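You operate a simulated robot arm through the tools that you are given. There is no shell and no other tool. Be economical: measure what you need, move in short steps, check, and stop when the job is done.

You run a simulated two-armed robot. Do the job below in one go: nothing can be reset, and whatever is moved stays where it is left.

TASK
Test the gas strut on the bench in the test frame; tray it if it passes, else scrap it.
Fine: zero the frame first; hold it steady for the key and the lever; passed struts go in the green tray.

The check looks at the end state, three seconds after you hand in, the way a careful person would. Anything else that was tipped, shoved, dropped, spilled or broken makes it a failure.

THE ROBOT
Two 7-joint arms with two-finger parallel grippers on one trunk, on a base that drives. Base frame: it is fixed to the floor where the robot stands at the start and does not move with it; the origin is under the middle of the robot, x ahead of it, y to its left, z up. Readings come in m, degrees, newtons and seconds.
The left shoulder is at the start at [0.07, 0.133, 1.276], the right one opposite. Places, roughly: passed tray [0.8, 0.1, 0.9]; scrap bin [0.8, -0.4, 0.9]; seat of the test frame [0.6, -0.2, 0.9]; test frame lever [0.6, -0.2, 1.1]; test frame zero key [0.5, -0.2, 0.9]. Payload 1.57 kg a hand.
The TCP of each hand is the grasp point between the finger pads, 0.03 m short of the fingertips. In the tool frame z runs along the fingers and y along their closing line. Largest opening 0.08 m; finger width 0.017, thickness 0.012; the body of the gripper, 0.04 by 0.082 m, starts 0.08 m behind the TCP.
Orientation is told as [roll, pitch, yaw] about the base's x, y, z axes, in that order, counted from this pose: with the fingers straight down and closing along the base's y, the tool's x points along the base's -x, its y along +y and its z along -z.

THE INTERFACE
- The arms move only by the tool play_rows. It takes "left_rows", "right_rows" or both (then of equal length, played together; a hand with none holds still); each is one flat list of numbers, 7 for each row, row after row: the shift along the tool's x, y, z in mm, then the turn, a rotation vector about the tool's x, y, z in degrees, then the opening, from 0 (shut) to 1 (fully open). In form: [tx, ty, tz, ax, ay, az, gripper, tx, ty, tz, ax, ay, az, gripper, ...]. A call has 1 to 10 rows; each row shifts and turns the commanded pose from where the row before left it, along the tool's axes as they then stand. A row lasts 0.2 s, in which the tool goes at most 0.05 m and 8.6 degrees; a call with a longer step from one row to the next is refused whole, and so is a gripper value outside its range. A pose out of reach is approached as far as the arm can. The call stops where the force on the tool passes 50 N (or 10 N more than at its start, if that is more) or the arm is blocked; 0.2 s more then pass. The fingers move at their own pace (about 0.153 m/s each) and stop on an object; they squeeze with about 41 N. The grip force told is the motor's: it shows also when the fingers shut on nothing. Time passes only in rows, and 0.2 s behind the last, so rows that do not move let the fingers close. It gives the time, the measured TCP pose, the force on the tool (base axes), the opening and the grip force at its end, in the units of the frame above (readings bear some noise), with the torque about the TCP (base axes, N m) and any sound that the robot's microphone picked up, and new pictures: "pictures" is both (left out), scene, wrist or none (wrist: the cameras of the hands that moved).
- Cameras (640 x 400 px; columns grow to the right, rows downward): "scene" is now at [0.1345, -0.0338, 1.5138]; the picture's right is [-0.37, -0.93, 0.00], its down [-0.45, 0.18, -0.88] and it looks along [0.81, -0.33, -0.48] (base axes); focal length 260 px, centre (320, 200). "left" rides on the left gripper at [0.072, 0.007, -0.122] in its tool frame; the picture's right is [-0.09, 1.00, 0.00], its down [-0.84, -0.08, -0.54] and it looks along [-0.54, -0.05, 0.84] (tool axes); focal length 238 px, centre (320, 200). "right" rides on the right gripper at [0.072, -0.007, -0.122] in its tool frame; the picture's right is [0.09, 1.00, 0.00], its down [-0.84, 0.08, -0.54] and it looks along [-0.54, 0.05, 0.84] (tool axes); focal length 238 px, centre (320, 200). There is no depth. A picture from a camera that has moved, and an enlarged one, comes with that camera's place and axes in the base frame and with its lens.
- move_column(by): slides the trunk up (or, below 0, down) by that many m; the arms and the scene camera ride with it, the base frame stays. It gives what a move gives, with no picture.
- drive_base(legs): drives the robot by 1 to 6 legs, each [ahead, left, turn to the left] in m, m and degrees, along the robot's own axes; the way and the turn of a leg run together, so that a leg with both is an arc; at most 1.5 m and 180 degrees a leg. The arms and the cameras ride along, it lands a little off, and it stops where it bumps. It gives what a move gives, and a new picture of the scene camera.
- pan_tilt(pan, tilt): turns the head with the scene camera to pan (to the left, within 86 degrees either way) and tilt (down, from -29 to 69), counted from straight ahead of the robot. It gives what a move gives, and a new picture of the scene camera.
- zoom(camera, box): a new picture of the part [left, top, right, bottom] of that camera's present view, enlarged. It takes no simulated time.
- job_done(): hands the job in; it is judged then, once.

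Work in short steps. Places have to be worked out from the pictures, the camera data and where the tool is seen: move nearer, look again, correct. Check each grasp and each placing, and mend what went wrong. You have 120 turns and 260 pictures in all, those below and enlarged ones among them. Open the grippers and draw the arms clear of the work before you hand the job in, unless the task says otherwise.

The tools are called as name(argument=value, ...) on one line, values as JSON. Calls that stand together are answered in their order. play_rows: Moves the arms, as the interface text tells. Its arguments: {"type":"object","properties":{"left_rows":{"type":"array","items":{"type":"number"}},"right_rows":{"type":"array","items":{"type":"number"}},"pictures":{"type":"string","enum":["both","scene","wrist","none"]}},"required":[]} The other tools are called the same way: move_column (by) slides the trunk up or down; drive_base (legs) drives the base; pan_tilt (pan, tilt) turns the head that bears the scene camera; zoom (camera, box) takes an enlarged picture of a part of a camera's view; job_done () hands the job in.

At the start:

```text
t: 0.0
left_tcp_pos: [0.3879, -0.012, 1.3298]
left_ee_rot: [0.0, 0.1, -0.1]
left_contact_force: [-0.5, -0.4, 0.4]
left_moment: [0.04, 0.01, 0.01]
left_gripper_width: 0.0801
left_gripper_force: 0.0
right_tcp_pos: [0.3464, -0.346, 1.3972]
right_ee_rot: [0.0, 0.0, 0.0]
right_contact_force: [0.8, -0.5, 0.3]
right_moment: [0.02, 0.0, 0.0]
right_gripper_width: 0.0801
right_gripper_force: 0.1
trunk travel left (down, up): [-0.85, 0.09]
robot x, y, heading: [-0.0002, 0.0024, 0.1]
head pan, tilt: [-21.9, 28.9]
```

scene: 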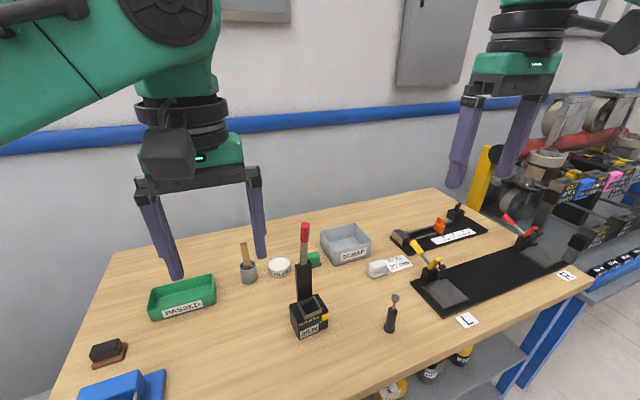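
right: 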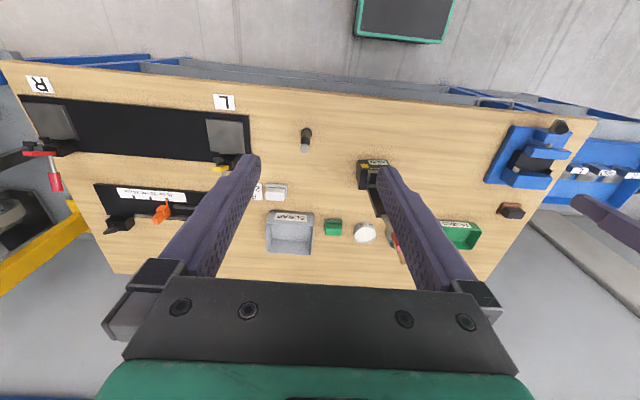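
left: 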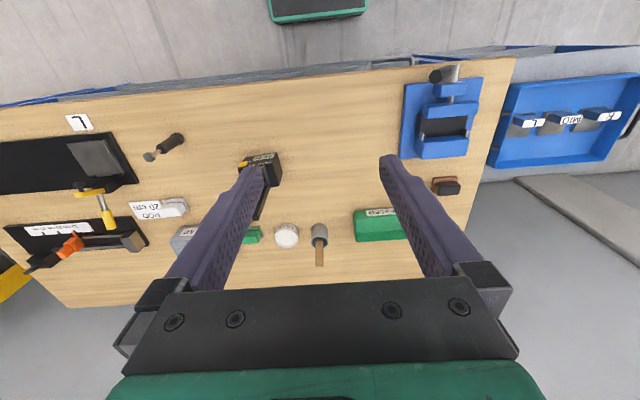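

The test frame (black, red lever) and what looks like the strut standing near it are visible; I enlarge those areas to read labels.

zoom(camera="scene", box=[260, 210, 420, 350])

zoom(camera="scene", box=[130, 220, 380, 340])

zoom(camera="scene", box=[360, 200, 580, 340])

```text
2.86 times, centred on (340, 280) of scene
camera zoom: at [0.1345, -0.0338, 1.5138], right [-0.37, -0.93, 0.0], down [-0.45, 0.18, -0.88], along [0.81, -0.33, -0.48], focal length 741 px, centre (263, -29)
```

zoom: 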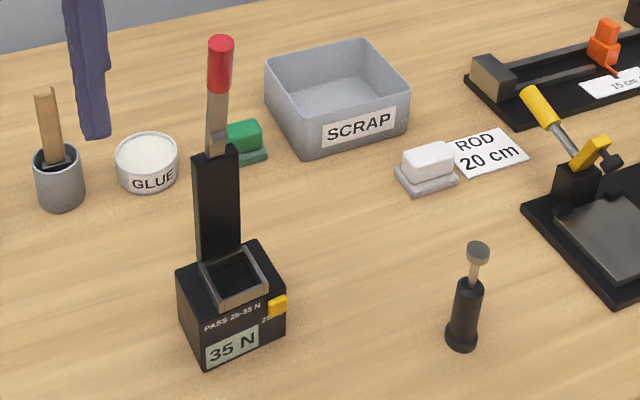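

```text
2.56 times, centred on (255, 280) of scene
camera zoom: at [0.1345, -0.0338, 1.5138], right [-0.37, -0.93, 0.0], down [-0.45, 0.18, -0.88], along [0.81, -0.33, -0.48], focal length 664 px, centre (486, -5)
```

zoom: 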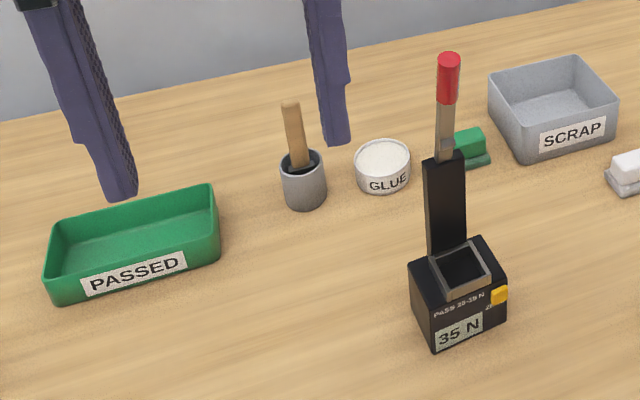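

```text
2.86 times, centred on (470, 270) of scene
camera zoom: at [0.1345, -0.0338, 1.5138], right [-0.37, -0.93, 0.0], down [-0.45, 0.18, -0.88], along [0.81, -0.33, -0.48], focal length 741 px, centre (-109, 0)
```

zoom: 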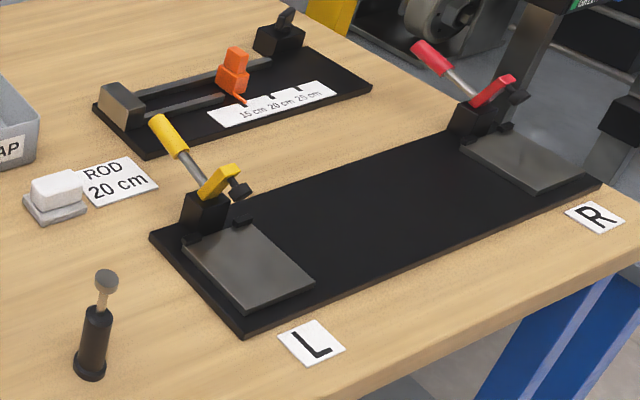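

The display reads 35 N before zeroing, with the zero key on the frame's right side. I enlarge the frame and the strut more.

zoom(camera="scene", box=[280, 218, 344, 344])

zoom(camera="scene", box=[370, 285, 410, 340])

zoom(camera="left", box=[130, 120, 300, 250])

zoom(camera="right", box=[260, 110, 420, 210])

```text
3.17 times, centred on (312, 281) of scene
camera zoom: at [0.1345, -0.0338, 1.5138], right [-0.37, -0.93, 0.0], down [-0.45, 0.18, -0.88], along [0.81, -0.33, -0.48], focal length 824 px, centre (345, -57)
```

zoom: 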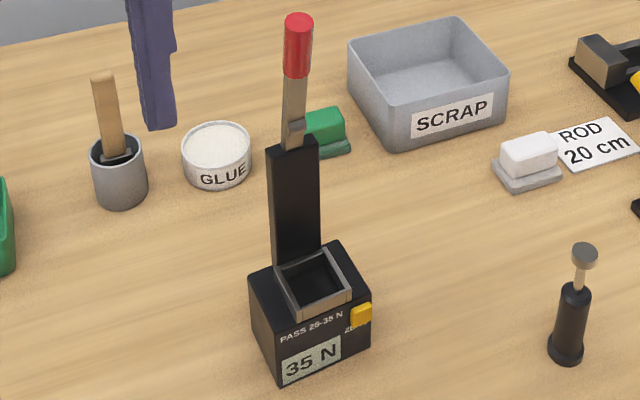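

```text
7.27 times, centred on (390, 312) of scene
camera zoom: at [0.1345, -0.0338, 1.5138], right [-0.37, -0.93, 0.0], down [-0.45, 0.18, -0.88], along [0.81, -0.33, -0.48], focal length 1887 px, centre (-189, -618)
```

zoom: 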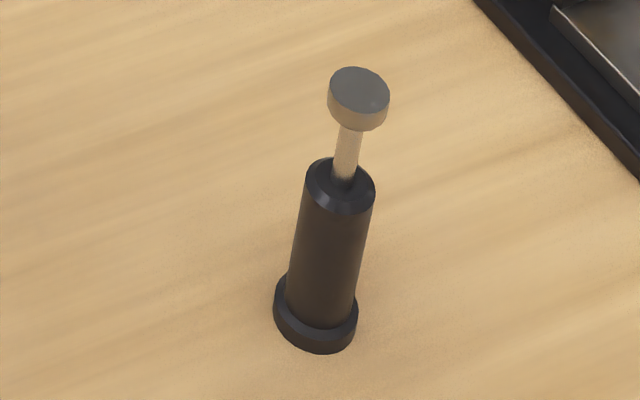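

```text
3.08 times, centred on (215, 185) of left
camera zoom: at [0.3176, -0.0069, 1.4511], right [0.09, 1.0, 0.0], down [0.84, -0.08, 0.54], along [0.54, -0.05, -0.84], focal length 733 px, centre (643, 246)
```

zoom: 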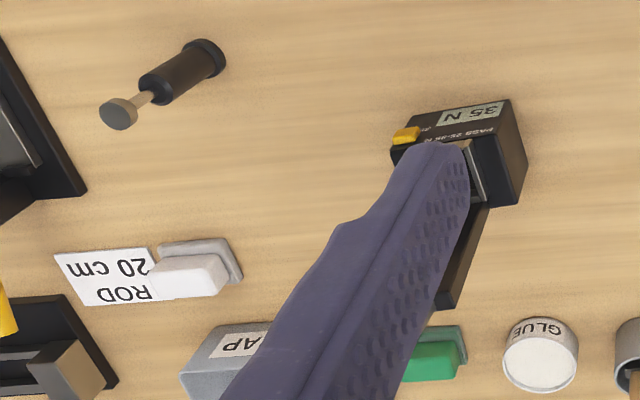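

```text
4.00 times, centred on (340, 160) of right
camera zoom: at [0.2749, -0.3507, 1.5189], right [-0.09, 1.0, 0.0], down [0.84, 0.08, 0.54], along [0.54, 0.05, -0.84], focal length 953 px, centre (240, 360)
```

zoom: 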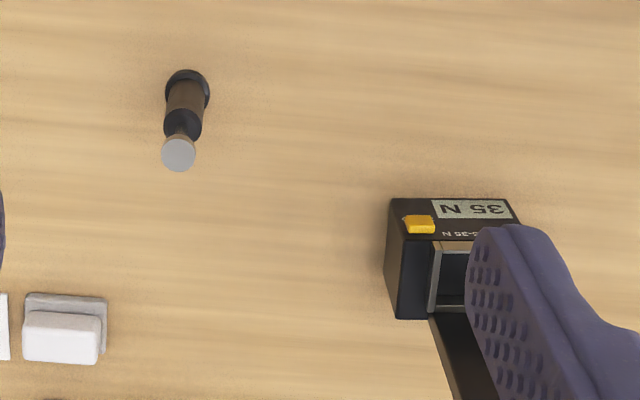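

Triangulated: strut upright with base at about (.471,-.368,.883), top z≈1.00; frame front at x≈.53, y -.13…-.22, key ≈(.530,-.208,.939). I turn the left hand to point its fingers at -y (closing along x) so it can look at, and later hold, the frame from its left.

play_rows(left_rows=[0, 0, 0, 4.62, 4.62, -4.62, 1, 0, 0, 0, 4.62, 4.62, -4.62, 1, 0, 0, 0, 4.62, 4.62, -4.62, 1, 0, 0, 0, 4.62, 4.62, -4.62, 1, 0, 0, 0, 4.62, 4.62, -4.62, 1, 0, 0, 0, 4.62, 4.62, -4.62, 1, 0, 0, 0, 4.62, 4.62, -4.62, 1, 0, 0, 0, 4.62, 4.62, -4.62, 1], pictures="both")

```text
t: 1.8
left_tcp_pos: [0.3899, -0.0123, 1.3285]
left_ee_rot: [-28.1, 44.9, 28.0]
left_contact_force: [-0.3, -0.2, -0.3]
left_moment: [-0.02, -0.02, 0.01]
left_gripper_width: 0.0801
left_gripper_force: 0.0
right_tcp_pos: [0.3482, -0.3436, 1.398]
right_ee_rot: [0.0, 0.0, 0.1]
right_contact_force: [-0.5, 0.5, 0.4]
right_moment: [0.0, -0.01, -0.01]
right_gripper_width: 0.08
right_gripper_force: 0.0
trunk travel left (down, up): [-0.85, 0.09]
robot x, y, heading: [0.0002, 0.0014, 0.1]
head pan, tilt: [-21.9, 28.9]
camera scene: at [0.1348, -0.0325, 1.5139], right [-0.37, -0.93, 0.0], down [-0.45, 0.18, -0.88], along [0.81, -0.33, -0.48], focal length 260 px, centre (320, 200)
camera left: at [0.3808, 0.0545, 1.4539], right [-0.65, 0.65, -0.4], down [0.76, 0.61, -0.23], along [0.09, -0.45, -0.89], focal length 238 px, centre (320, 200)
```

scene: 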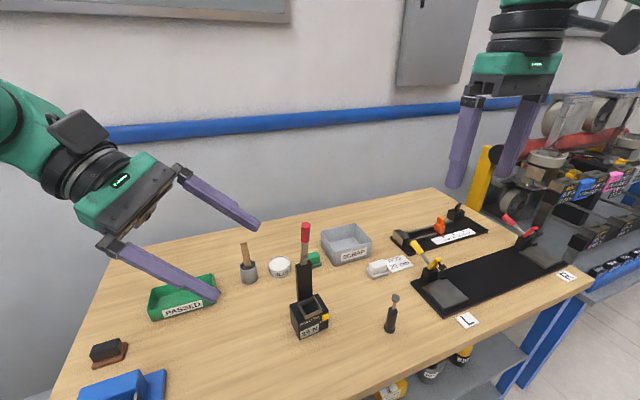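
left: 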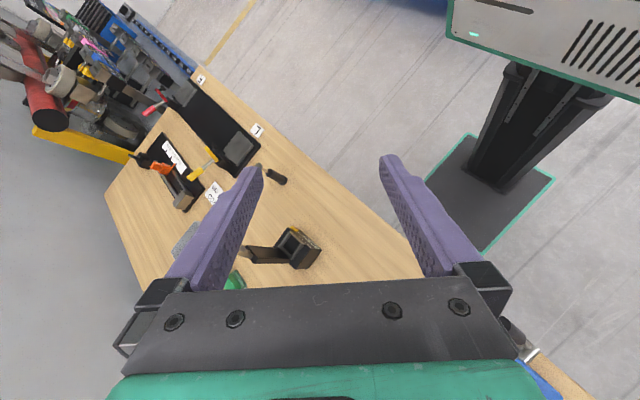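

Halfway turned; I finish the turn and begin moving toward a stand-off left of the frame.

play_rows(left_rows=[0, 0, 0, 4.62, 4.62, -4.62, 1, 0, 0, 0, 4.62, 4.62, -4.62, 1, 0, 0, 0, 4.62, 4.62, -4.62, 1, 0, 0, 0, 4.62, 4.62, -4.62, 1, 0, 0, 0, 4.62, 4.62, -4.62, 1, 0, 0, 0, 4.62, 4.62, -4.62, 1, 0, 0, 0, 4.62, 4.62, -4.62, 1, -25, -35, -15, 0, 0, 0, 1, -25, -35, -15, 0, 0, 0, 1, -25, -35, -15, 0, 0, 0, 1], pictures="both")

```text
t: 4.0
left_tcp_pos: [0.4961, 0.0316, 1.2535]
left_ee_rot: [71.9, 90.0, 161.9]
left_contact_force: [-0.1, -0.6, -0.3]
left_moment: [-0.01, -0.01, -0.02]
left_gripper_width: 0.0801
left_gripper_force: 0.1
right_tcp_pos: [0.3485, -0.345, 1.3991]
right_ee_rot: [0.0, 0.0, 0.0]
right_contact_force: [-0.8, -0.2, 0.4]
right_moment: [-0.04, 0.0, 0.0]
right_gripper_width: 0.0801
right_gripper_force: 0.1
trunk travel left (down, up): [-0.85, 0.09]
robot x, y, heading: [0.0005, 0.001, 0.2]
head pan, tilt: [-21.9, 28.9]
camera scene: at [0.1358, -0.0338, 1.5137], right [-0.37, -0.93, 0.0], down [-0.45, 0.18, -0.88], along [0.81, -0.33, -0.48], focal length 260 px, centre (320, 200)
camera left: at [0.4896, 0.154, 1.3257], right [-1.0, 0.0, -0.09], down [0.08, 0.54, -0.84], along [0.05, -0.84, -0.54], focal length 238 px, centre (320, 200)
```

scene: 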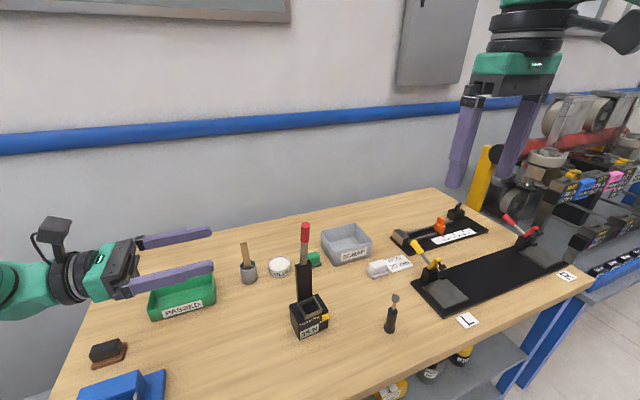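
left: 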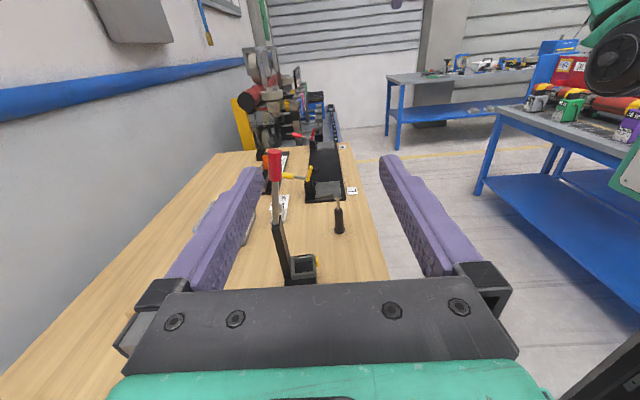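

Orientation reached. I lower toward the frame's height while staying well left of it, avoiding the cup of brush and glue (farther back).

play_rows(left_rows=[-38, -18, 5, 0, 0, 0, 1, -38, -18, 5, 0, 0, 0, 1, -38, -18, 5, 0, 0, 0, 1, -38, -18, 5, 0, 0, 0, 1], pictures="both")

zoom(camera="left", box=[220, 100, 380, 300])

```text
t: 5.0
left_tcp_pos: [0.5671, 0.0114, 1.1018]
left_ee_rot: [-6.6, 89.9, 83.3]
left_contact_force: [0.7, 0.0, -1.0]
left_moment: [-0.05, -0.03, -0.02]
left_gripper_width: 0.0803
left_gripper_force: 0.0
right_tcp_pos: [0.3487, -0.3464, 1.3981]
right_ee_rot: [0.0, 0.0, 0.0]
right_contact_force: [0.2, 0.0, 0.3]
right_moment: [0.01, 0.02, 0.03]
right_gripper_width: 0.0801
right_gripper_force: 0.0
trunk travel left (down, up): [-0.85, 0.09]
robot x, y, heading: [-0.0007, 0.0002, -0.0]
head pan, tilt: [-21.9, 28.9]
camera scene: at [0.1362, -0.0348, 1.5137], right [-0.37, -0.93, 0.0], down [-0.45, 0.18, -0.88], along [0.81, -0.33, -0.48], focal length 260 px, centre (320, 200)
camera left: at [0.5606, 0.1324, 1.1739], right [-1.0, 0.0, -0.09], down [0.08, 0.54, -0.84], along [0.05, -0.84, -0.54], focal length 238 px, centre (320, 200)
```

scene: 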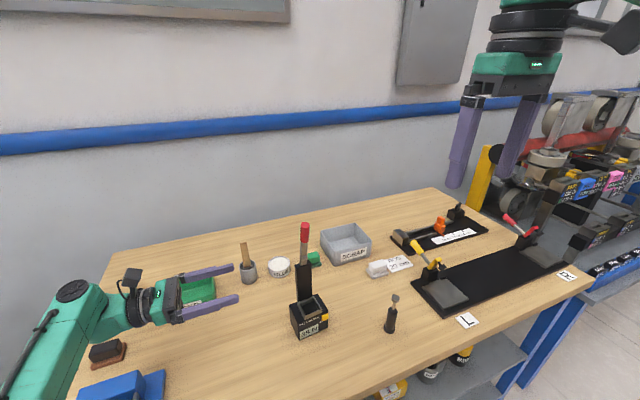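
left: 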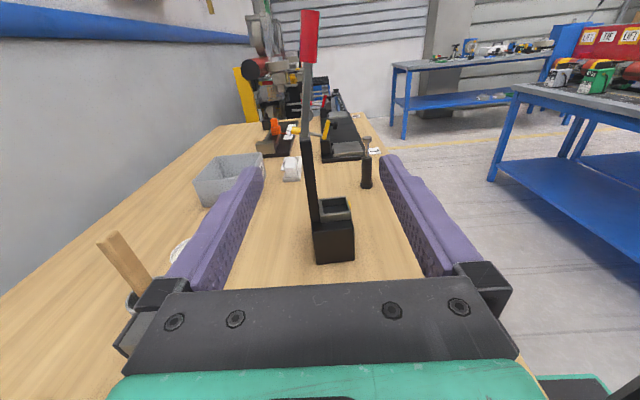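

```text
2.00 times, centred on (300, 200) of left
camera zoom: at [0.5606, 0.1324, 1.1739], right [-1.0, 0.0, -0.09], down [0.08, 0.54, -0.84], along [0.05, -0.84, -0.54], focal length 477 px, centre (360, 200)
```

zoom: 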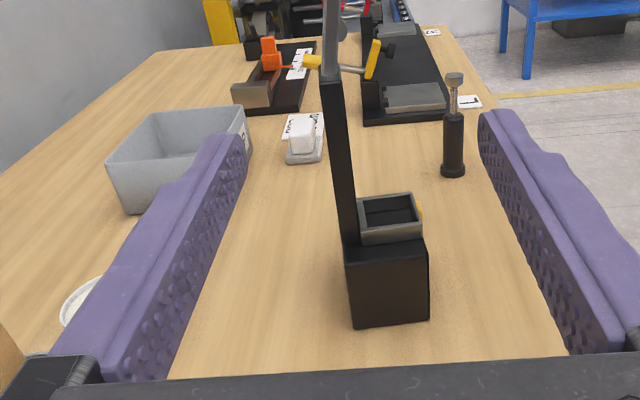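

The side view shows the box about 0.062 m deep (x .532–.594), so the left hand can clamp it front-to-back at its left end. I read the printed text and check the left arm's posture before lowering.

zoom(camera="scene", box=[288, 300, 332, 342])

zoom(camera="scene", box=[60, 240, 260, 400])

```text
9.52 times, centred on (310, 321) of scene
camera zoom: at [0.1362, -0.0348, 1.5137], right [-0.37, -0.93, 0.0], down [-0.45, 0.18, -0.88], along [0.81, -0.33, -0.48], focal length 2471 px, centre (415, -952)
```

zoom: 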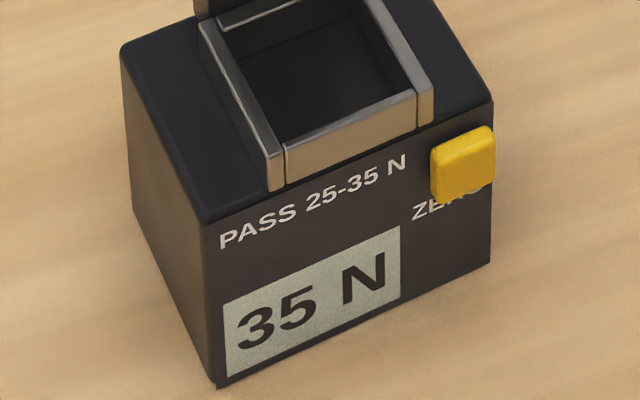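

```text
2.50 times, centred on (160, 320) of scene
camera zoom: at [0.1362, -0.0348, 1.5137], right [-0.37, -0.93, 0.0], down [-0.45, 0.18, -0.88], along [0.81, -0.33, -0.48], focal length 649 px, centre (720, -100)
```

zoom: 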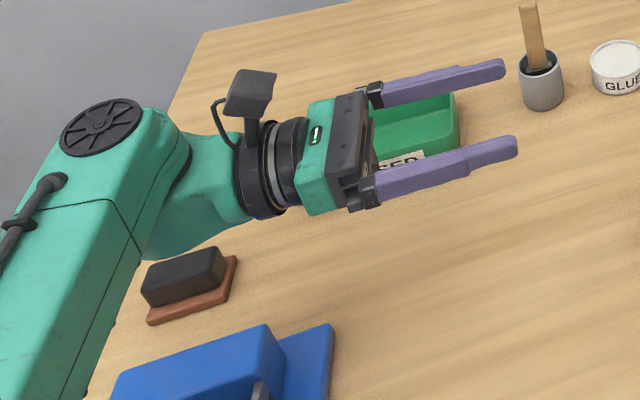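

Range is PASS 25–35 N, display reads 35 N un-zeroed. I tilt the left fingers 40° downward (keeping the forearm above the brush and vise) and approach to a pre-grasp about 6 cm short of the box.

play_rows(left_rows=[0, 0, 0, 0, -8, 0, 1, 0, 0, 0, 0, -8, 0, 1, 0, 0, 0, 0, -8, 0, 1, 0, 0, 0, 0, -8, 0, 1, 0, 0, 0, 0, -8, 0, 1, -4, 1, 39, 0, 0, 0, 1, -4, 1, 39, 0, 0, 0, 1, -4, 1, 39, 0, 0, 0, 1, -4, 1, 39, 0, 0, 0, 1], pictures="both")

zoom(camera="left", box=[220, 100, 420, 300])

```text
t: 7.0
left_tcp_pos: [0.5624, -0.0984, 0.9871]
left_ee_rot: [0.1, 49.9, 90.1]
left_contact_force: [-0.5, -0.4, -0.2]
left_moment: [0.03, 0.01, 0.0]
left_gripper_width: 0.08
left_gripper_force: 0.1
right_tcp_pos: [0.3466, -0.348, 1.3973]
right_ee_rot: [0.0, 0.0, 0.0]
right_contact_force: [0.5, -0.7, 0.8]
right_moment: [0.04, -0.01, 0.01]
right_gripper_width: 0.08
right_gripper_force: 0.0
trunk travel left (down, up): [-0.85, 0.09]
robot x, y, heading: [-0.0024, 0.0048, 0.0]
head pan, tilt: [-21.9, 28.9]
camera scene: at [0.1351, -0.0357, 1.5138], right [-0.37, -0.93, 0.0], down [-0.45, 0.18, -0.88], along [0.81, -0.33, -0.48], focal length 260 px, centre (320, 200)
camera left: at [0.5562, -0.0522, 1.1213], right [-1.0, 0.06, -0.07], down [0.08, 0.95, -0.29], along [0.05, -0.29, -0.95], focal length 238 px, centre (320, 200)
```

scene: 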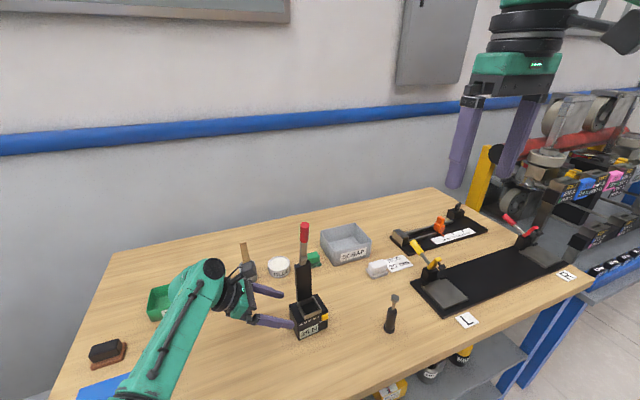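
left: 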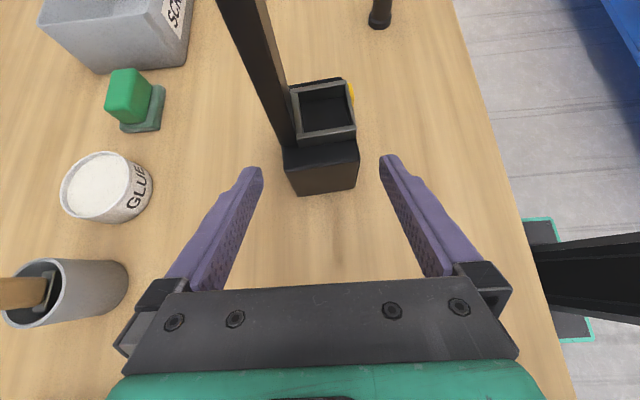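

```text
2.00 times, centred on (320, 200) of left
camera zoom: at [0.5562, -0.0522, 1.1213], right [-1.0, 0.06, -0.07], down [0.08, 0.95, -0.29], along [0.05, -0.29, -0.95], focal length 477 px, centre (320, 200)
```

zoom: 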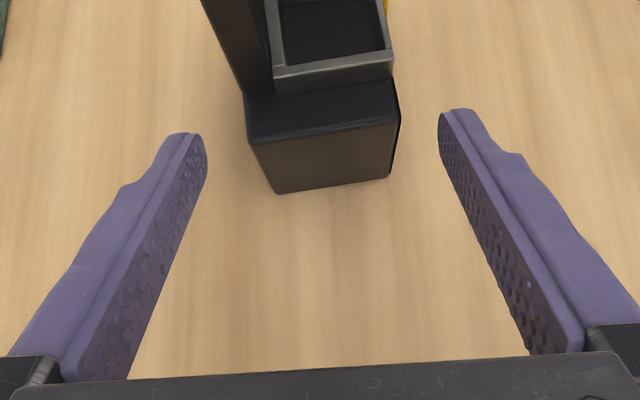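

Box refined: x .533–.592, top z≈.95, yawed ≈3.5°, socket centre ≈(.557,-.178). I match the yaw and slide in with open fingers either side.

play_rows(left_rows=[0, 0, 0, 2.7, 0, -2.25, 1, 0, 0, 20, 0, 0, 0, 1, 0, 1, 20, 0, 0, 0, 1, 0, 1, 20, 0, 0, 0, 1], pictures="both")

zoom(camera="scene", box=[260, 260, 360, 350])

```text
t: 8.0
left_tcp_pos: [0.5612, -0.1438, 0.9507]
left_ee_rot: [-0.1, 49.9, 93.6]
left_contact_force: [1.0, 0.2, 0.4]
left_moment: [0.0, -0.03, 0.03]
left_gripper_width: 0.0799
left_gripper_force: 0.0
right_tcp_pos: [0.3459, -0.3449, 1.3978]
right_ee_rot: [0.0, 0.0, 0.1]
right_contact_force: [-0.6, 0.6, -0.4]
right_moment: [-0.02, -0.02, 0.0]
right_gripper_width: 0.0799
right_gripper_force: 0.0
trunk travel left (down, up): [-0.85, 0.09]
robot x, y, heading: [-0.0006, -0.0002, 0.1]
head pan, tilt: [-21.9, 28.9]
camera scene: at [0.1344, -0.0345, 1.5138], right [-0.37, -0.93, 0.0], down [-0.45, 0.18, -0.88], along [0.81, -0.33, -0.48], focal length 260 px, centre (320, 200)
camera left: at [0.552, -0.0975, 1.0839], right [-1.0, 0.0, -0.07], down [0.02, 0.96, -0.29], along [0.07, -0.29, -0.95], focal length 238 px, centre (320, 200)
```

scene: 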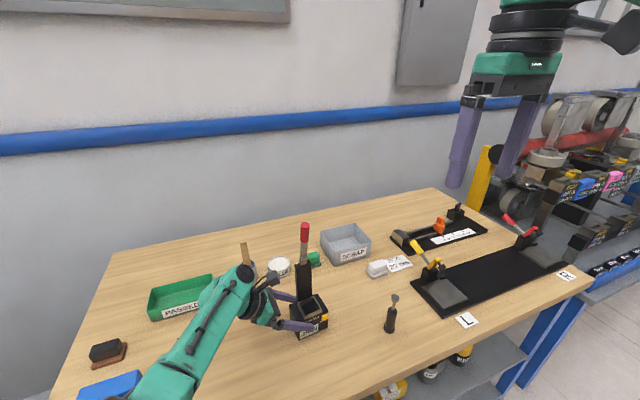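
left: 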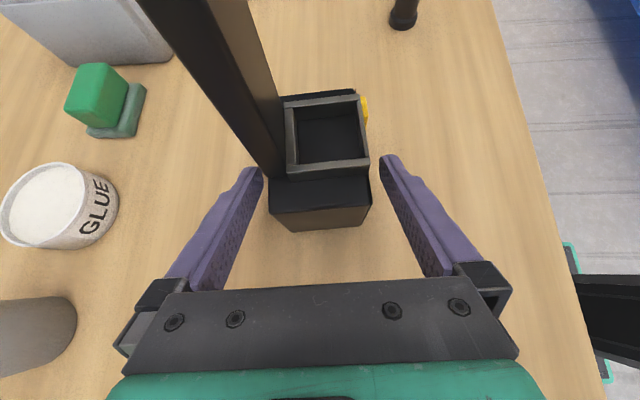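

```text
4.44 times, centred on (310, 305) of scene
camera zoom: at [0.1344, -0.0345, 1.5138], right [-0.37, -0.93, 0.0], down [-0.45, 0.18, -0.88], along [0.81, -0.33, -0.48], focal length 1153 px, centre (364, -267)
```

zoom: 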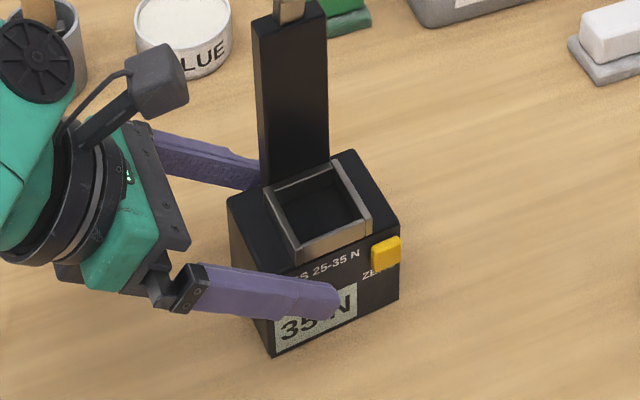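

Fingers straddle the box. I raise 5 mm to leave the display visible, then close gently.

play_rows(left_rows=[4, 0, -3, 0, 0, 0, 1, 0, 0, 0, 0, 0, 0, 0.8, 0, 0, 0, 0, 0, 0, 0.6, 0, 0, 0, 0, 0, 0, 0.6], pictures="both")

zoom(camera="scene", box=[260, 260, 360, 350])

```text
t: 9.0
left_tcp_pos: [0.5639, -0.1432, 0.9553]
left_ee_rot: [-0.1, 50.0, 93.6]
left_contact_force: [-0.5, -0.2, 0.5]
left_moment: [0.05, -0.16, 0.06]
left_gripper_width: 0.0621
left_gripper_force: 30.3
right_tcp_pos: [0.3473, -0.3457, 1.3973]
right_ee_rot: [0.0, -0.1, 0.0]
right_contact_force: [0.6, -0.1, 0.3]
right_moment: [-0.01, 0.01, 0.02]
right_gripper_width: 0.08
right_gripper_force: 0.0
trunk travel left (down, up): [-0.85, 0.09]
robot x, y, heading: [0.0026, 0.0001, 0.2]
head pan, tilt: [-21.9, 28.9]
camera scene: at [0.1347, -0.0339, 1.5138], right [-0.37, -0.93, 0.0], down [-0.45, 0.18, -0.88], along [0.81, -0.33, -0.48], focal length 260 px, centre (320, 200)
camera left: at [0.5541, -0.0973, 1.0895], right [-1.0, 0.0, -0.07], down [0.02, 0.96, -0.29], along [0.07, -0.29, -0.95], focal length 238 px, centre (320, 200)
```

scene: 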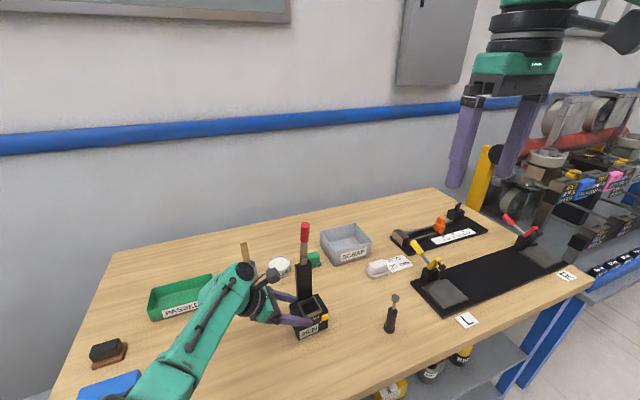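
left: 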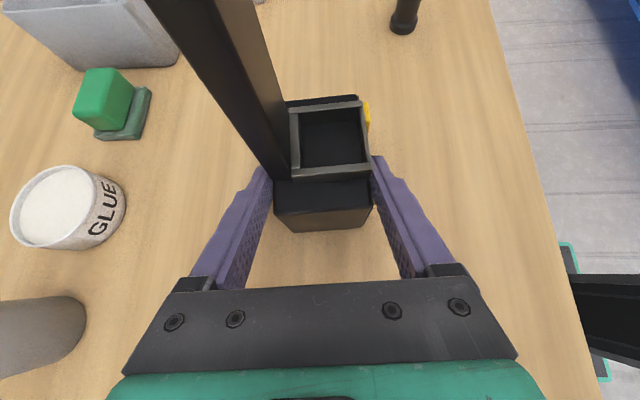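

```text
4.44 times, centred on (310, 305) of scene
camera zoom: at [0.1347, -0.0339, 1.5138], right [-0.37, -0.93, 0.0], down [-0.45, 0.18, -0.88], along [0.81, -0.33, -0.48], focal length 1153 px, centre (364, -267)
```

zoom: 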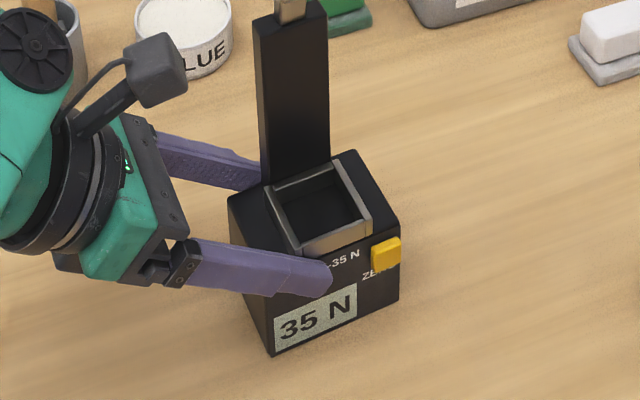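

Frame is clamped (62 mm, 30 N) with the display visible. Now I bring the right hand, shut, in front of the zero key at a stand-off.

play_rows(right_rows=[-20, 22.8, 30, 0, 0, 0, 0, -20, 22.8, 30, 0, 0, 0, 0, -20, 22.8, 30, 0, 0, 0, 0, -20, 22.8, 30, 0, 0, 0, 0, -20, 22.8, 30, 0, 0, 0, 0, -20, 22.8, 30, 0, 0, 0, 0, 0, 0, 45, 0, 0, 0, 0, 0, 0, 45, 0, 0, 0, 0, 0, 0, 45, 0, 0, 0, 0, 0, 0, 45, 0, 0, 0, 0], pictures="both")

zoom(camera="right", box=[220, 80, 420, 260])

```text
t: 11.2
left_tcp_pos: [0.5644, -0.143, 0.9557]
left_ee_rot: [0.0, 50.0, 93.5]
left_contact_force: [-0.6, 0.5, -0.1]
left_moment: [0.13, -0.09, -0.03]
left_gripper_width: 0.0616
left_gripper_force: 30.2
right_tcp_pos: [0.4672, -0.2088, 1.0382]
right_ee_rot: [0.0, -0.1, 0.0]
right_contact_force: [0.8, 0.0, -0.5]
right_moment: [-0.01, -0.01, -0.03]
right_gripper_width: 0.0
right_gripper_force: 21.3
trunk travel left (down, up): [-0.85, 0.09]
robot x, y, heading: [0.0017, -0.002, 0.1]
head pan, tilt: [-21.9, 28.9]
camera scene: at [0.1348, -0.0337, 1.5139], right [-0.37, -0.93, 0.0], down [-0.45, 0.18, -0.88], along [0.81, -0.33, -0.48], focal length 260 px, centre (320, 200)
camera right: at [0.3945, -0.2134, 1.1586], right [-0.09, 1.0, 0.0], down [0.84, 0.08, 0.54], along [0.54, 0.05, -0.84], focal length 238 px, centre (320, 200)
```

scene: 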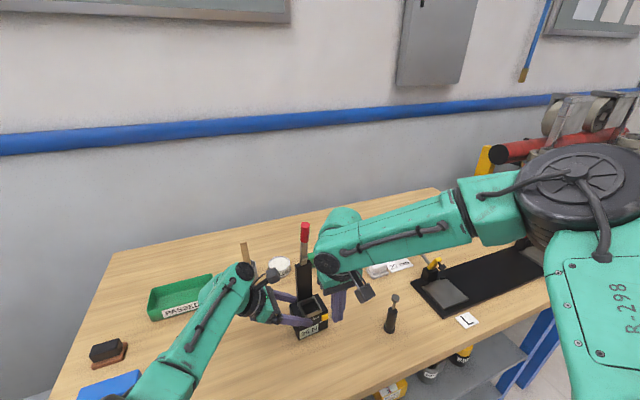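
right: 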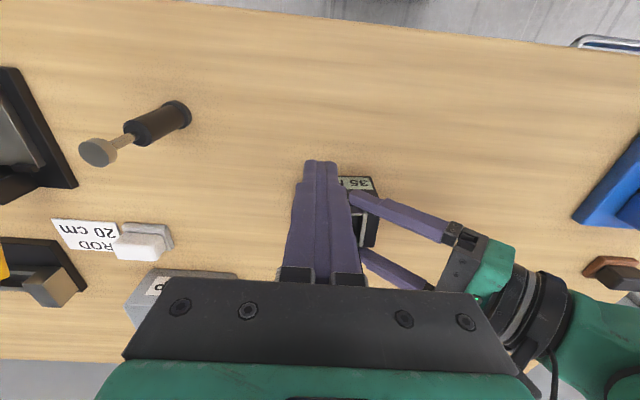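

```text
2.22 times, centred on (320, 170) of right
camera zoom: at [0.3945, -0.2134, 1.1586], right [-0.09, 1.0, 0.0], down [0.84, 0.08, 0.54], along [0.54, 0.05, -0.84], focal length 530 px, centre (320, 267)
```

zoom: 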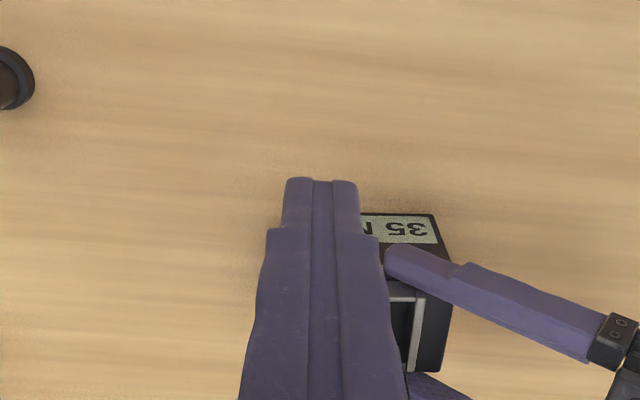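

I descend to key height (TCP z≈.95) still ~4 cm in front of it and check from the scene camera.

play_rows(right_rows=[0, 0, 44, 0, 0, 0, 0, 0, 0, 43, 0, 0, 0, 0, -20, 0, 0, 0, 0, 0, 0], pictures="none")

zoom(camera="scene", box=[260, 260, 380, 350])

zoom(camera="left", box=[240, 40, 480, 240])

```text
t: 12.0
left_tcp_pos: [0.5634, -0.143, 0.9558]
left_ee_rot: [-0.1, 50.0, 93.5]
left_contact_force: [-0.3, 1.0, 0.3]
left_moment: [0.35, -0.05, 0.03]
left_gripper_width: 0.0621
left_gripper_force: 29.4
right_tcp_pos: [0.4868, -0.2075, 0.9506]
right_ee_rot: [0.0, -0.1, 0.1]
right_contact_force: [-0.1, -0.3, -0.5]
right_moment: [0.01, -0.01, 0.03]
right_gripper_width: 0.0
right_gripper_force: 21.4
trunk travel left (down, up): [-0.85, 0.09]
robot x, y, heading: [0.0003, 0.002, -0.1]
head pan, tilt: [-21.9, 28.9]
```

```text
4.44 times, centred on (320, 305) of scene
camera zoom: at [0.1348, -0.0332, 1.5138], right [-0.37, -0.93, 0.0], down [-0.45, 0.18, -0.88], along [0.81, -0.33, -0.48], focal length 1153 px, centre (320, -267)
```

zoom: 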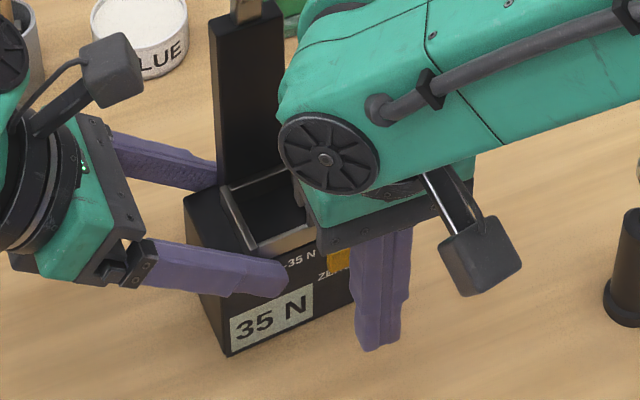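

```text
2.00 times, centred on (360, 140) of left
camera zoom: at [0.5541, -0.097, 1.0895], right [-1.0, 0.0, -0.07], down [0.02, 0.96, -0.29], along [0.07, -0.29, -0.95], focal length 477 px, centre (240, 320)
```

zoom: 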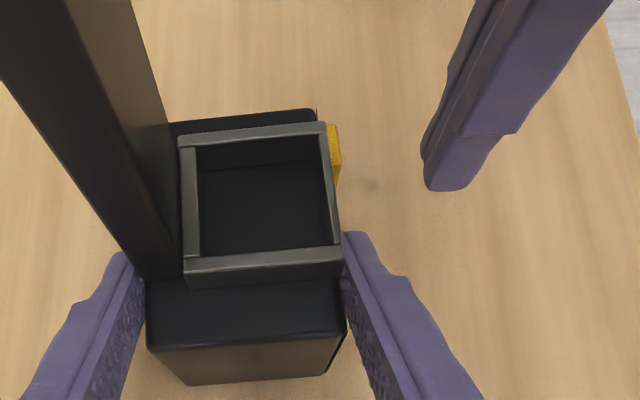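

Key lies directly ahead (+x) of the closed fingertips. I advance in small steps and watch the force.

play_rows(right_rows=[-16, 0, 0, 0, 0, 0, 0, -4, 0, 0, 0, 0, 0, 0, -3, 0, 0, 0, 0, 0, 0], pictures="none")

zoom(camera="left", box=[240, 40, 480, 240])

zoom(camera="scene", box=[280, 290, 360, 350])

```text
t: 12.8
left_tcp_pos: [0.5632, -0.1448, 0.9567]
left_ee_rot: [0.0, 50.0, 93.5]
left_contact_force: [-1.1, 1.5, 0.2]
left_moment: [0.13, -0.08, 0.07]
left_gripper_width: 0.0618
left_gripper_force: 29.9
right_tcp_pos: [0.4979, -0.2146, 0.9612]
right_ee_rot: [0.1, -0.2, 0.0]
right_contact_force: [0.3, 0.4, 0.4]
right_moment: [0.03, 0.0, 0.0]
right_gripper_width: 0.0
right_gripper_force: 21.3
right hand out of reach, approached as far as the arm can: row 1, 3
trunk travel left (down, up): [-0.85, 0.09]
robot x, y, heading: [0.0051, 0.0016, -0.0]
head pan, tilt: [-21.9, 28.9]
```

```text
2.00 times, centred on (360, 140) of left
camera zoom: at [0.554, -0.0971, 1.0895], right [-1.0, 0.0, -0.07], down [0.02, 0.96, -0.29], along [0.07, -0.29, -0.95], focal length 477 px, centre (240, 320)
```

zoom: 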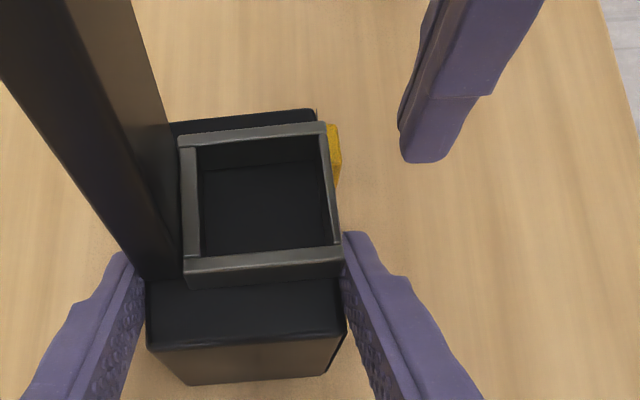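

```text
6.67 times, centred on (320, 320) of scene
camera zoom: at [0.1345, -0.0336, 1.5138], right [-0.37, -0.93, 0.0], down [-0.45, 0.18, -0.88], along [0.81, -0.33, -0.48], focal length 1730 px, centre (320, -600)
```

zoom: 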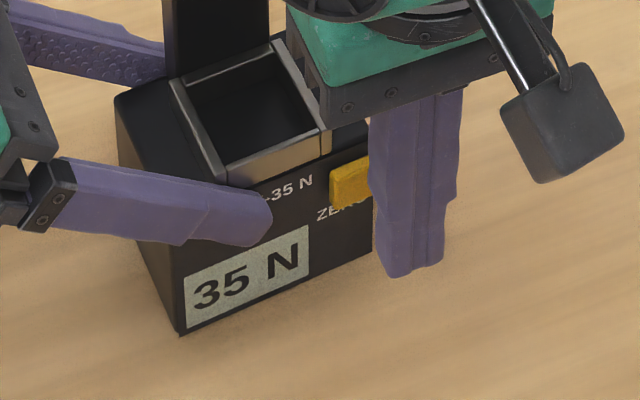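

The right arm runs out of reach with the tool straight down before touching the key. I release the frame, retract both hands up and back, and then move the base closer to the bench (edge ≈ x .37, base front ≈ .15–.2).

play_rows(left_rows=[0, 0, 0, 0, 0, 0, 1, 0, 0, 0, 0, 0, 0, 1, 0, 0, -30, 0, 0, 0, 1, 0, 0, -40, 0, 0, 0, 1, 29, 30, -24, 0, 0, 0, 1, 29, 30, -24, 0, 0, 0, 1, 29, 30, -24, 0, 0, 0, 1, 29, 30, -24, 0, 0, 0, 1], right_rows=[20, 0, 0, 0, 0, 0, 0, 20, 0, 0, 0, 0, 0, 0, 20, 0, -30, 0, 0, 0, 0, 20, 0, -30, 0, 0, 0, 0, 10, 0, -30, 0, 0, 0, 0, 10, 0, -40, 0, 0, 0, 0, 0, 0, -40, 0, 0, 0, 0, 0, 0, -40, 0, 0, 0, 0], pictures="both")

pan_tilt(pan=0, tilt=65)

```text
t: 14.8
left_tcp_pos: [0.4687, -0.0551, 1.138]
left_ee_rot: [-3.9, 44.0, 95.3]
left_contact_force: [1.0, -1.4, -0.4]
left_moment: [0.0, 0.0, -0.01]
left_gripper_width: 0.0802
left_gripper_force: 0.1
right_tcp_pos: [0.3961, -0.2151, 1.1721]
right_ee_rot: [0.0, 0.1, 0.1]
right_contact_force: [-0.8, -0.2, -0.5]
right_moment: [0.01, 0.01, -0.01]
right_gripper_width: 0.0002
right_gripper_force: 21.3
trunk travel left (down, up): [-0.85, 0.09]
robot x, y, heading: [0.002, 0.0017, -0.1]
head pan, tilt: [-21.9, 28.9]
stopped in row 8 (left hand): the arm was blocked; the commanded pose is now the measured one
camera scene: at [0.1348, -0.0346, 1.5138], right [-0.37, -0.93, 0.0], down [-0.45, 0.18, -0.88], along [0.81, -0.33, -0.48], focal length 260 px, centre (320, 200)
camera right: at [0.3247, -0.2209, 1.2931], right [-0.09, 1.0, 0.0], down [0.84, 0.08, 0.54], along [0.54, 0.05, -0.84], focal length 238 px, centre (320, 200)
camera left: at [0.4495, -0.0242, 1.2749], right [-0.99, -0.07, -0.11], down [-0.05, 0.98, -0.19], along [0.12, -0.18, -0.98], focal length 238 px, centre (320, 200)
```

scene: 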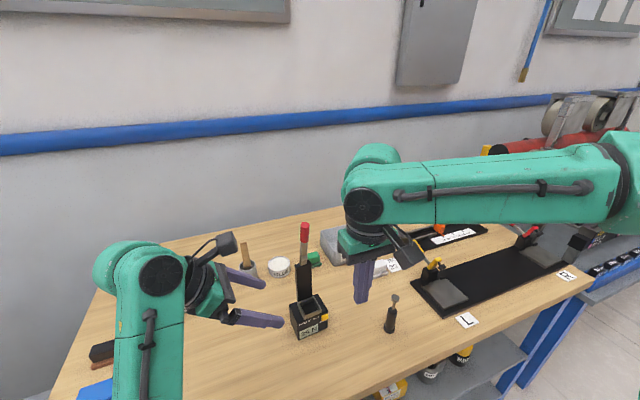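
right: 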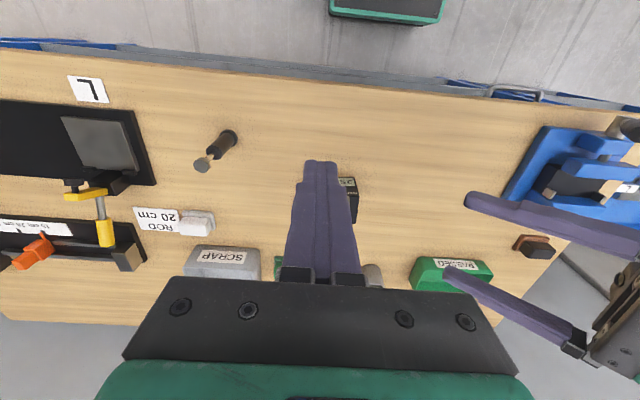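
left: 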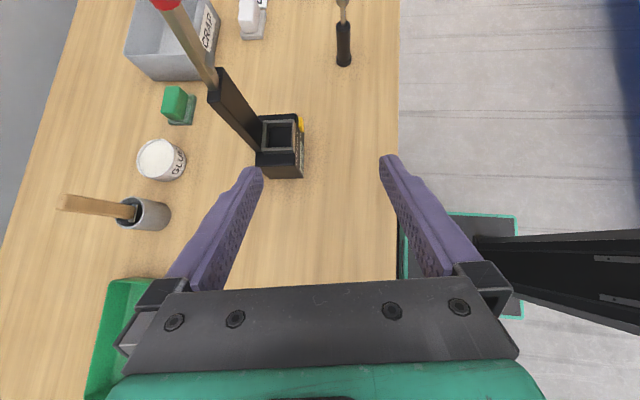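

```text
t: 15.8
left_tcp_pos: [0.4654, -0.0537, 1.1375]
left_ee_rot: [-3.8, 44.2, 95.4]
left_contact_force: [-0.3, -1.5, 0.7]
left_moment: [-0.04, 0.01, -0.05]
left_gripper_width: 0.08
left_gripper_force: 0.0
right_tcp_pos: [0.397, -0.2154, 1.173]
right_ee_rot: [0.1, 0.0, 0.0]
right_contact_force: [0.1, -0.7, 0.4]
right_moment: [0.0, 0.02, -0.04]
right_gripper_width: 0.0
right_gripper_force: 21.5
trunk travel left (down, up): [-0.85, 0.09]
robot x, y, heading: [0.0038, -0.0022, 0.1]
head pan, tilt: [0.0, 65.0]
camera scene: at [0.1107, 0.0, 1.4645], right [0.0, -1.0, 0.0], down [-0.91, 0.0, -0.42], along [0.42, 0.0, -0.91], focal length 260 px, centre (320, 200)
```

scene: 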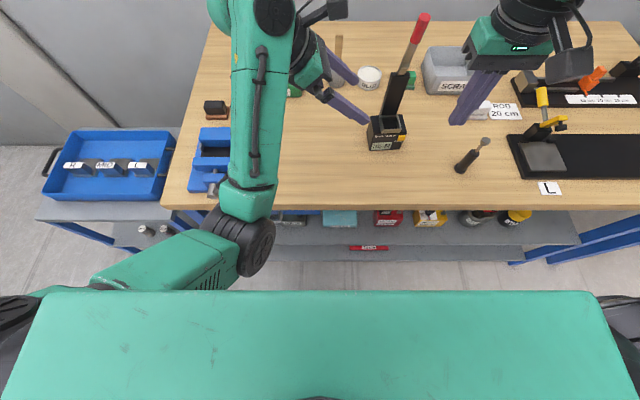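

The left elbow hangs low near the bench edge, so I first raise the left hand (which lifts the elbow) before driving.

play_rows(left_rows=[29, -10, -27, 0, 0, 0, 1, 29, -5, -27, 0, 0, 0, 1, 29, 0, -27, 0, 0, 0, 1, 29, 0, -27, 0, 0, 0, 1, 29, 0, -27, 0, 0, 0, 1, 29, 0, -27, 0, 0, 0, 1], pictures="scene")

```text
t: 17.2
left_tcp_pos: [0.4695, -0.0668, 1.3761]
left_ee_rot: [-3.7, 44.6, 95.2]
left_contact_force: [-0.2, -0.4, -0.7]
left_moment: [0.03, 0.02, 0.04]
left_gripper_width: 0.0801
left_gripper_force: 0.0
right_tcp_pos: [0.3964, -0.215, 1.1732]
right_ee_rot: [-0.1, 0.0, 0.0]
right_contact_force: [-0.9, -0.9, -0.2]
right_moment: [-0.01, -0.02, 0.0]
right_gripper_width: 0.0
right_gripper_force: 21.9
trunk travel left (down, up): [-0.85, 0.09]
robot x, y, heading: [-0.0017, 0.0003, 0.2]
head pan, tilt: [0.0, 65.0]
camera scene: at [0.11, -0.0001, 1.4644], right [0.0, -1.0, 0.0], down [-0.91, 0.0, -0.42], along [0.42, 0.0, -0.91], focal length 260 px, centre (320, 200)
```

scene: 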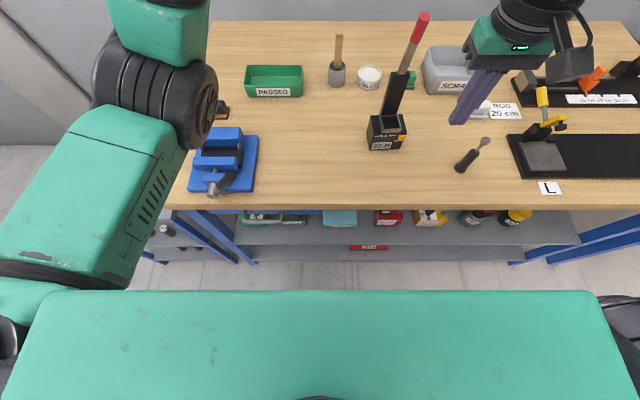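

Elbow is now clear above the bench. I drive 0.10 m ahead.

drive_base(legs=[[0.1, 0, 0]])

```text
t: 18.4
left_tcp_pos: [0.5637, -0.0656, 1.3772]
left_ee_rot: [-3.9, 44.6, 95.0]
left_contact_force: [0.3, -0.1, 0.2]
left_moment: [0.04, -0.05, 0.02]
left_gripper_width: 0.0801
left_gripper_force: 0.2
right_tcp_pos: [0.4918, -0.2135, 1.1739]
right_ee_rot: [0.0, -0.2, 0.0]
right_contact_force: [-1.0, -0.9, -0.5]
right_moment: [0.02, -0.05, 0.01]
right_gripper_width: 0.0001
right_gripper_force: 21.1
trunk travel left (down, up): [-0.85, 0.09]
robot x, y, heading: [0.0959, 0.0002, 0.2]
head pan, tilt: [0.0, 65.0]
camera scene: at [0.2047, 0.0002, 1.4649], right [0.0, -1.0, 0.0], down [-0.9, 0.0, -0.43], along [0.43, 0.0, -0.9], focal length 260 px, centre (320, 200)
```

scene: 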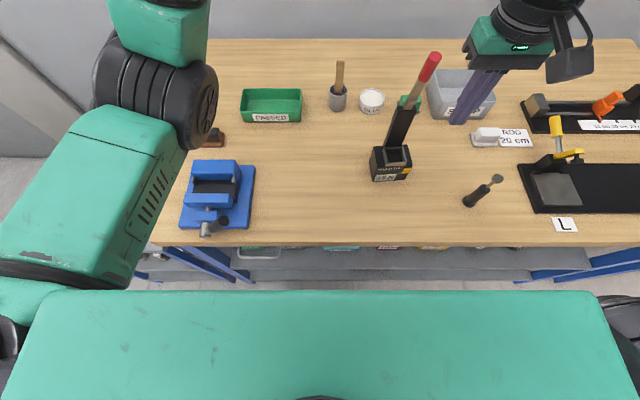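

Base moved to x≈.096. I square the left hand's orientation again and descend vertically to the pre-grasp, then inspect the elbow clearance.

play_rows(left_rows=[0, 0, 0, -4.99, 5.41, 0.84, 1, -34, 0.6, 33.7, 0, 0, 0, 1, -34, 0.6, 33.7, 0, 0, 0, 1, -34, 0.6, 33.7, 0, 0, 0, 1, -34, 0.6, 33.7, 0, 0, 0, 1, -34, 0.6, 33.7, 0, 0, 0, 1], pictures="both")

```text
t: 19.8
left_tcp_pos: [0.5676, -0.0856, 1.1371]
left_ee_rot: [0.1, 50.1, 93.7]
left_contact_force: [0.6, 0.7, 0.0]
left_moment: [-0.04, -0.01, -0.03]
left_gripper_width: 0.0798
left_gripper_force: 0.1
right_tcp_pos: [0.4959, -0.2152, 1.1718]
right_ee_rot: [0.1, 0.1, 0.1]
right_contact_force: [-0.2, -0.3, -0.7]
right_moment: [0.0, 0.01, -0.03]
right_gripper_width: 0.0
right_gripper_force: 21.6
trunk travel left (down, up): [-0.85, 0.09]
robot x, y, heading: [0.1018, -0.0057, -0.0]
head pan, tilt: [0.0, 65.0]
camera scene: at [0.2109, 0.0, 1.4644], right [0.0, -1.0, 0.0], down [-0.91, 0.0, -0.42], along [0.42, 0.0, -0.91], focal length 260 px, centre (320, 200)
camera left: at [0.559, -0.0393, 1.2708], right [-1.0, 0.0, -0.07], down [0.02, 0.96, -0.29], along [0.07, -0.29, -0.95], focal length 238 px, centre (320, 200)
```

scene: 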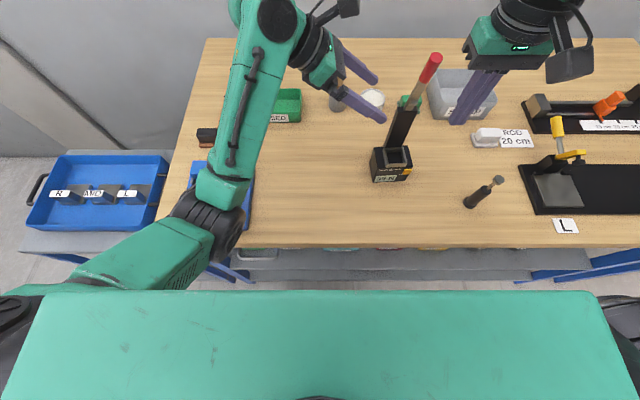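
left: 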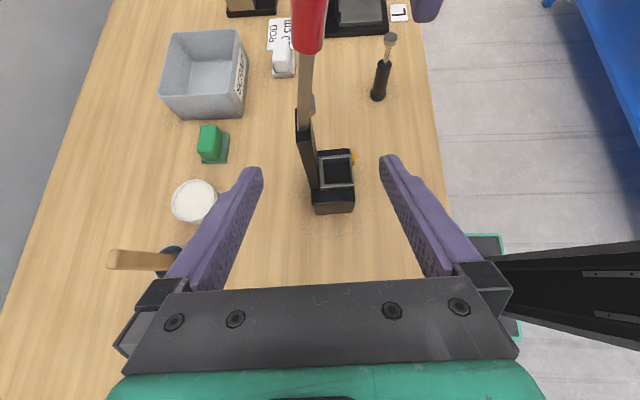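

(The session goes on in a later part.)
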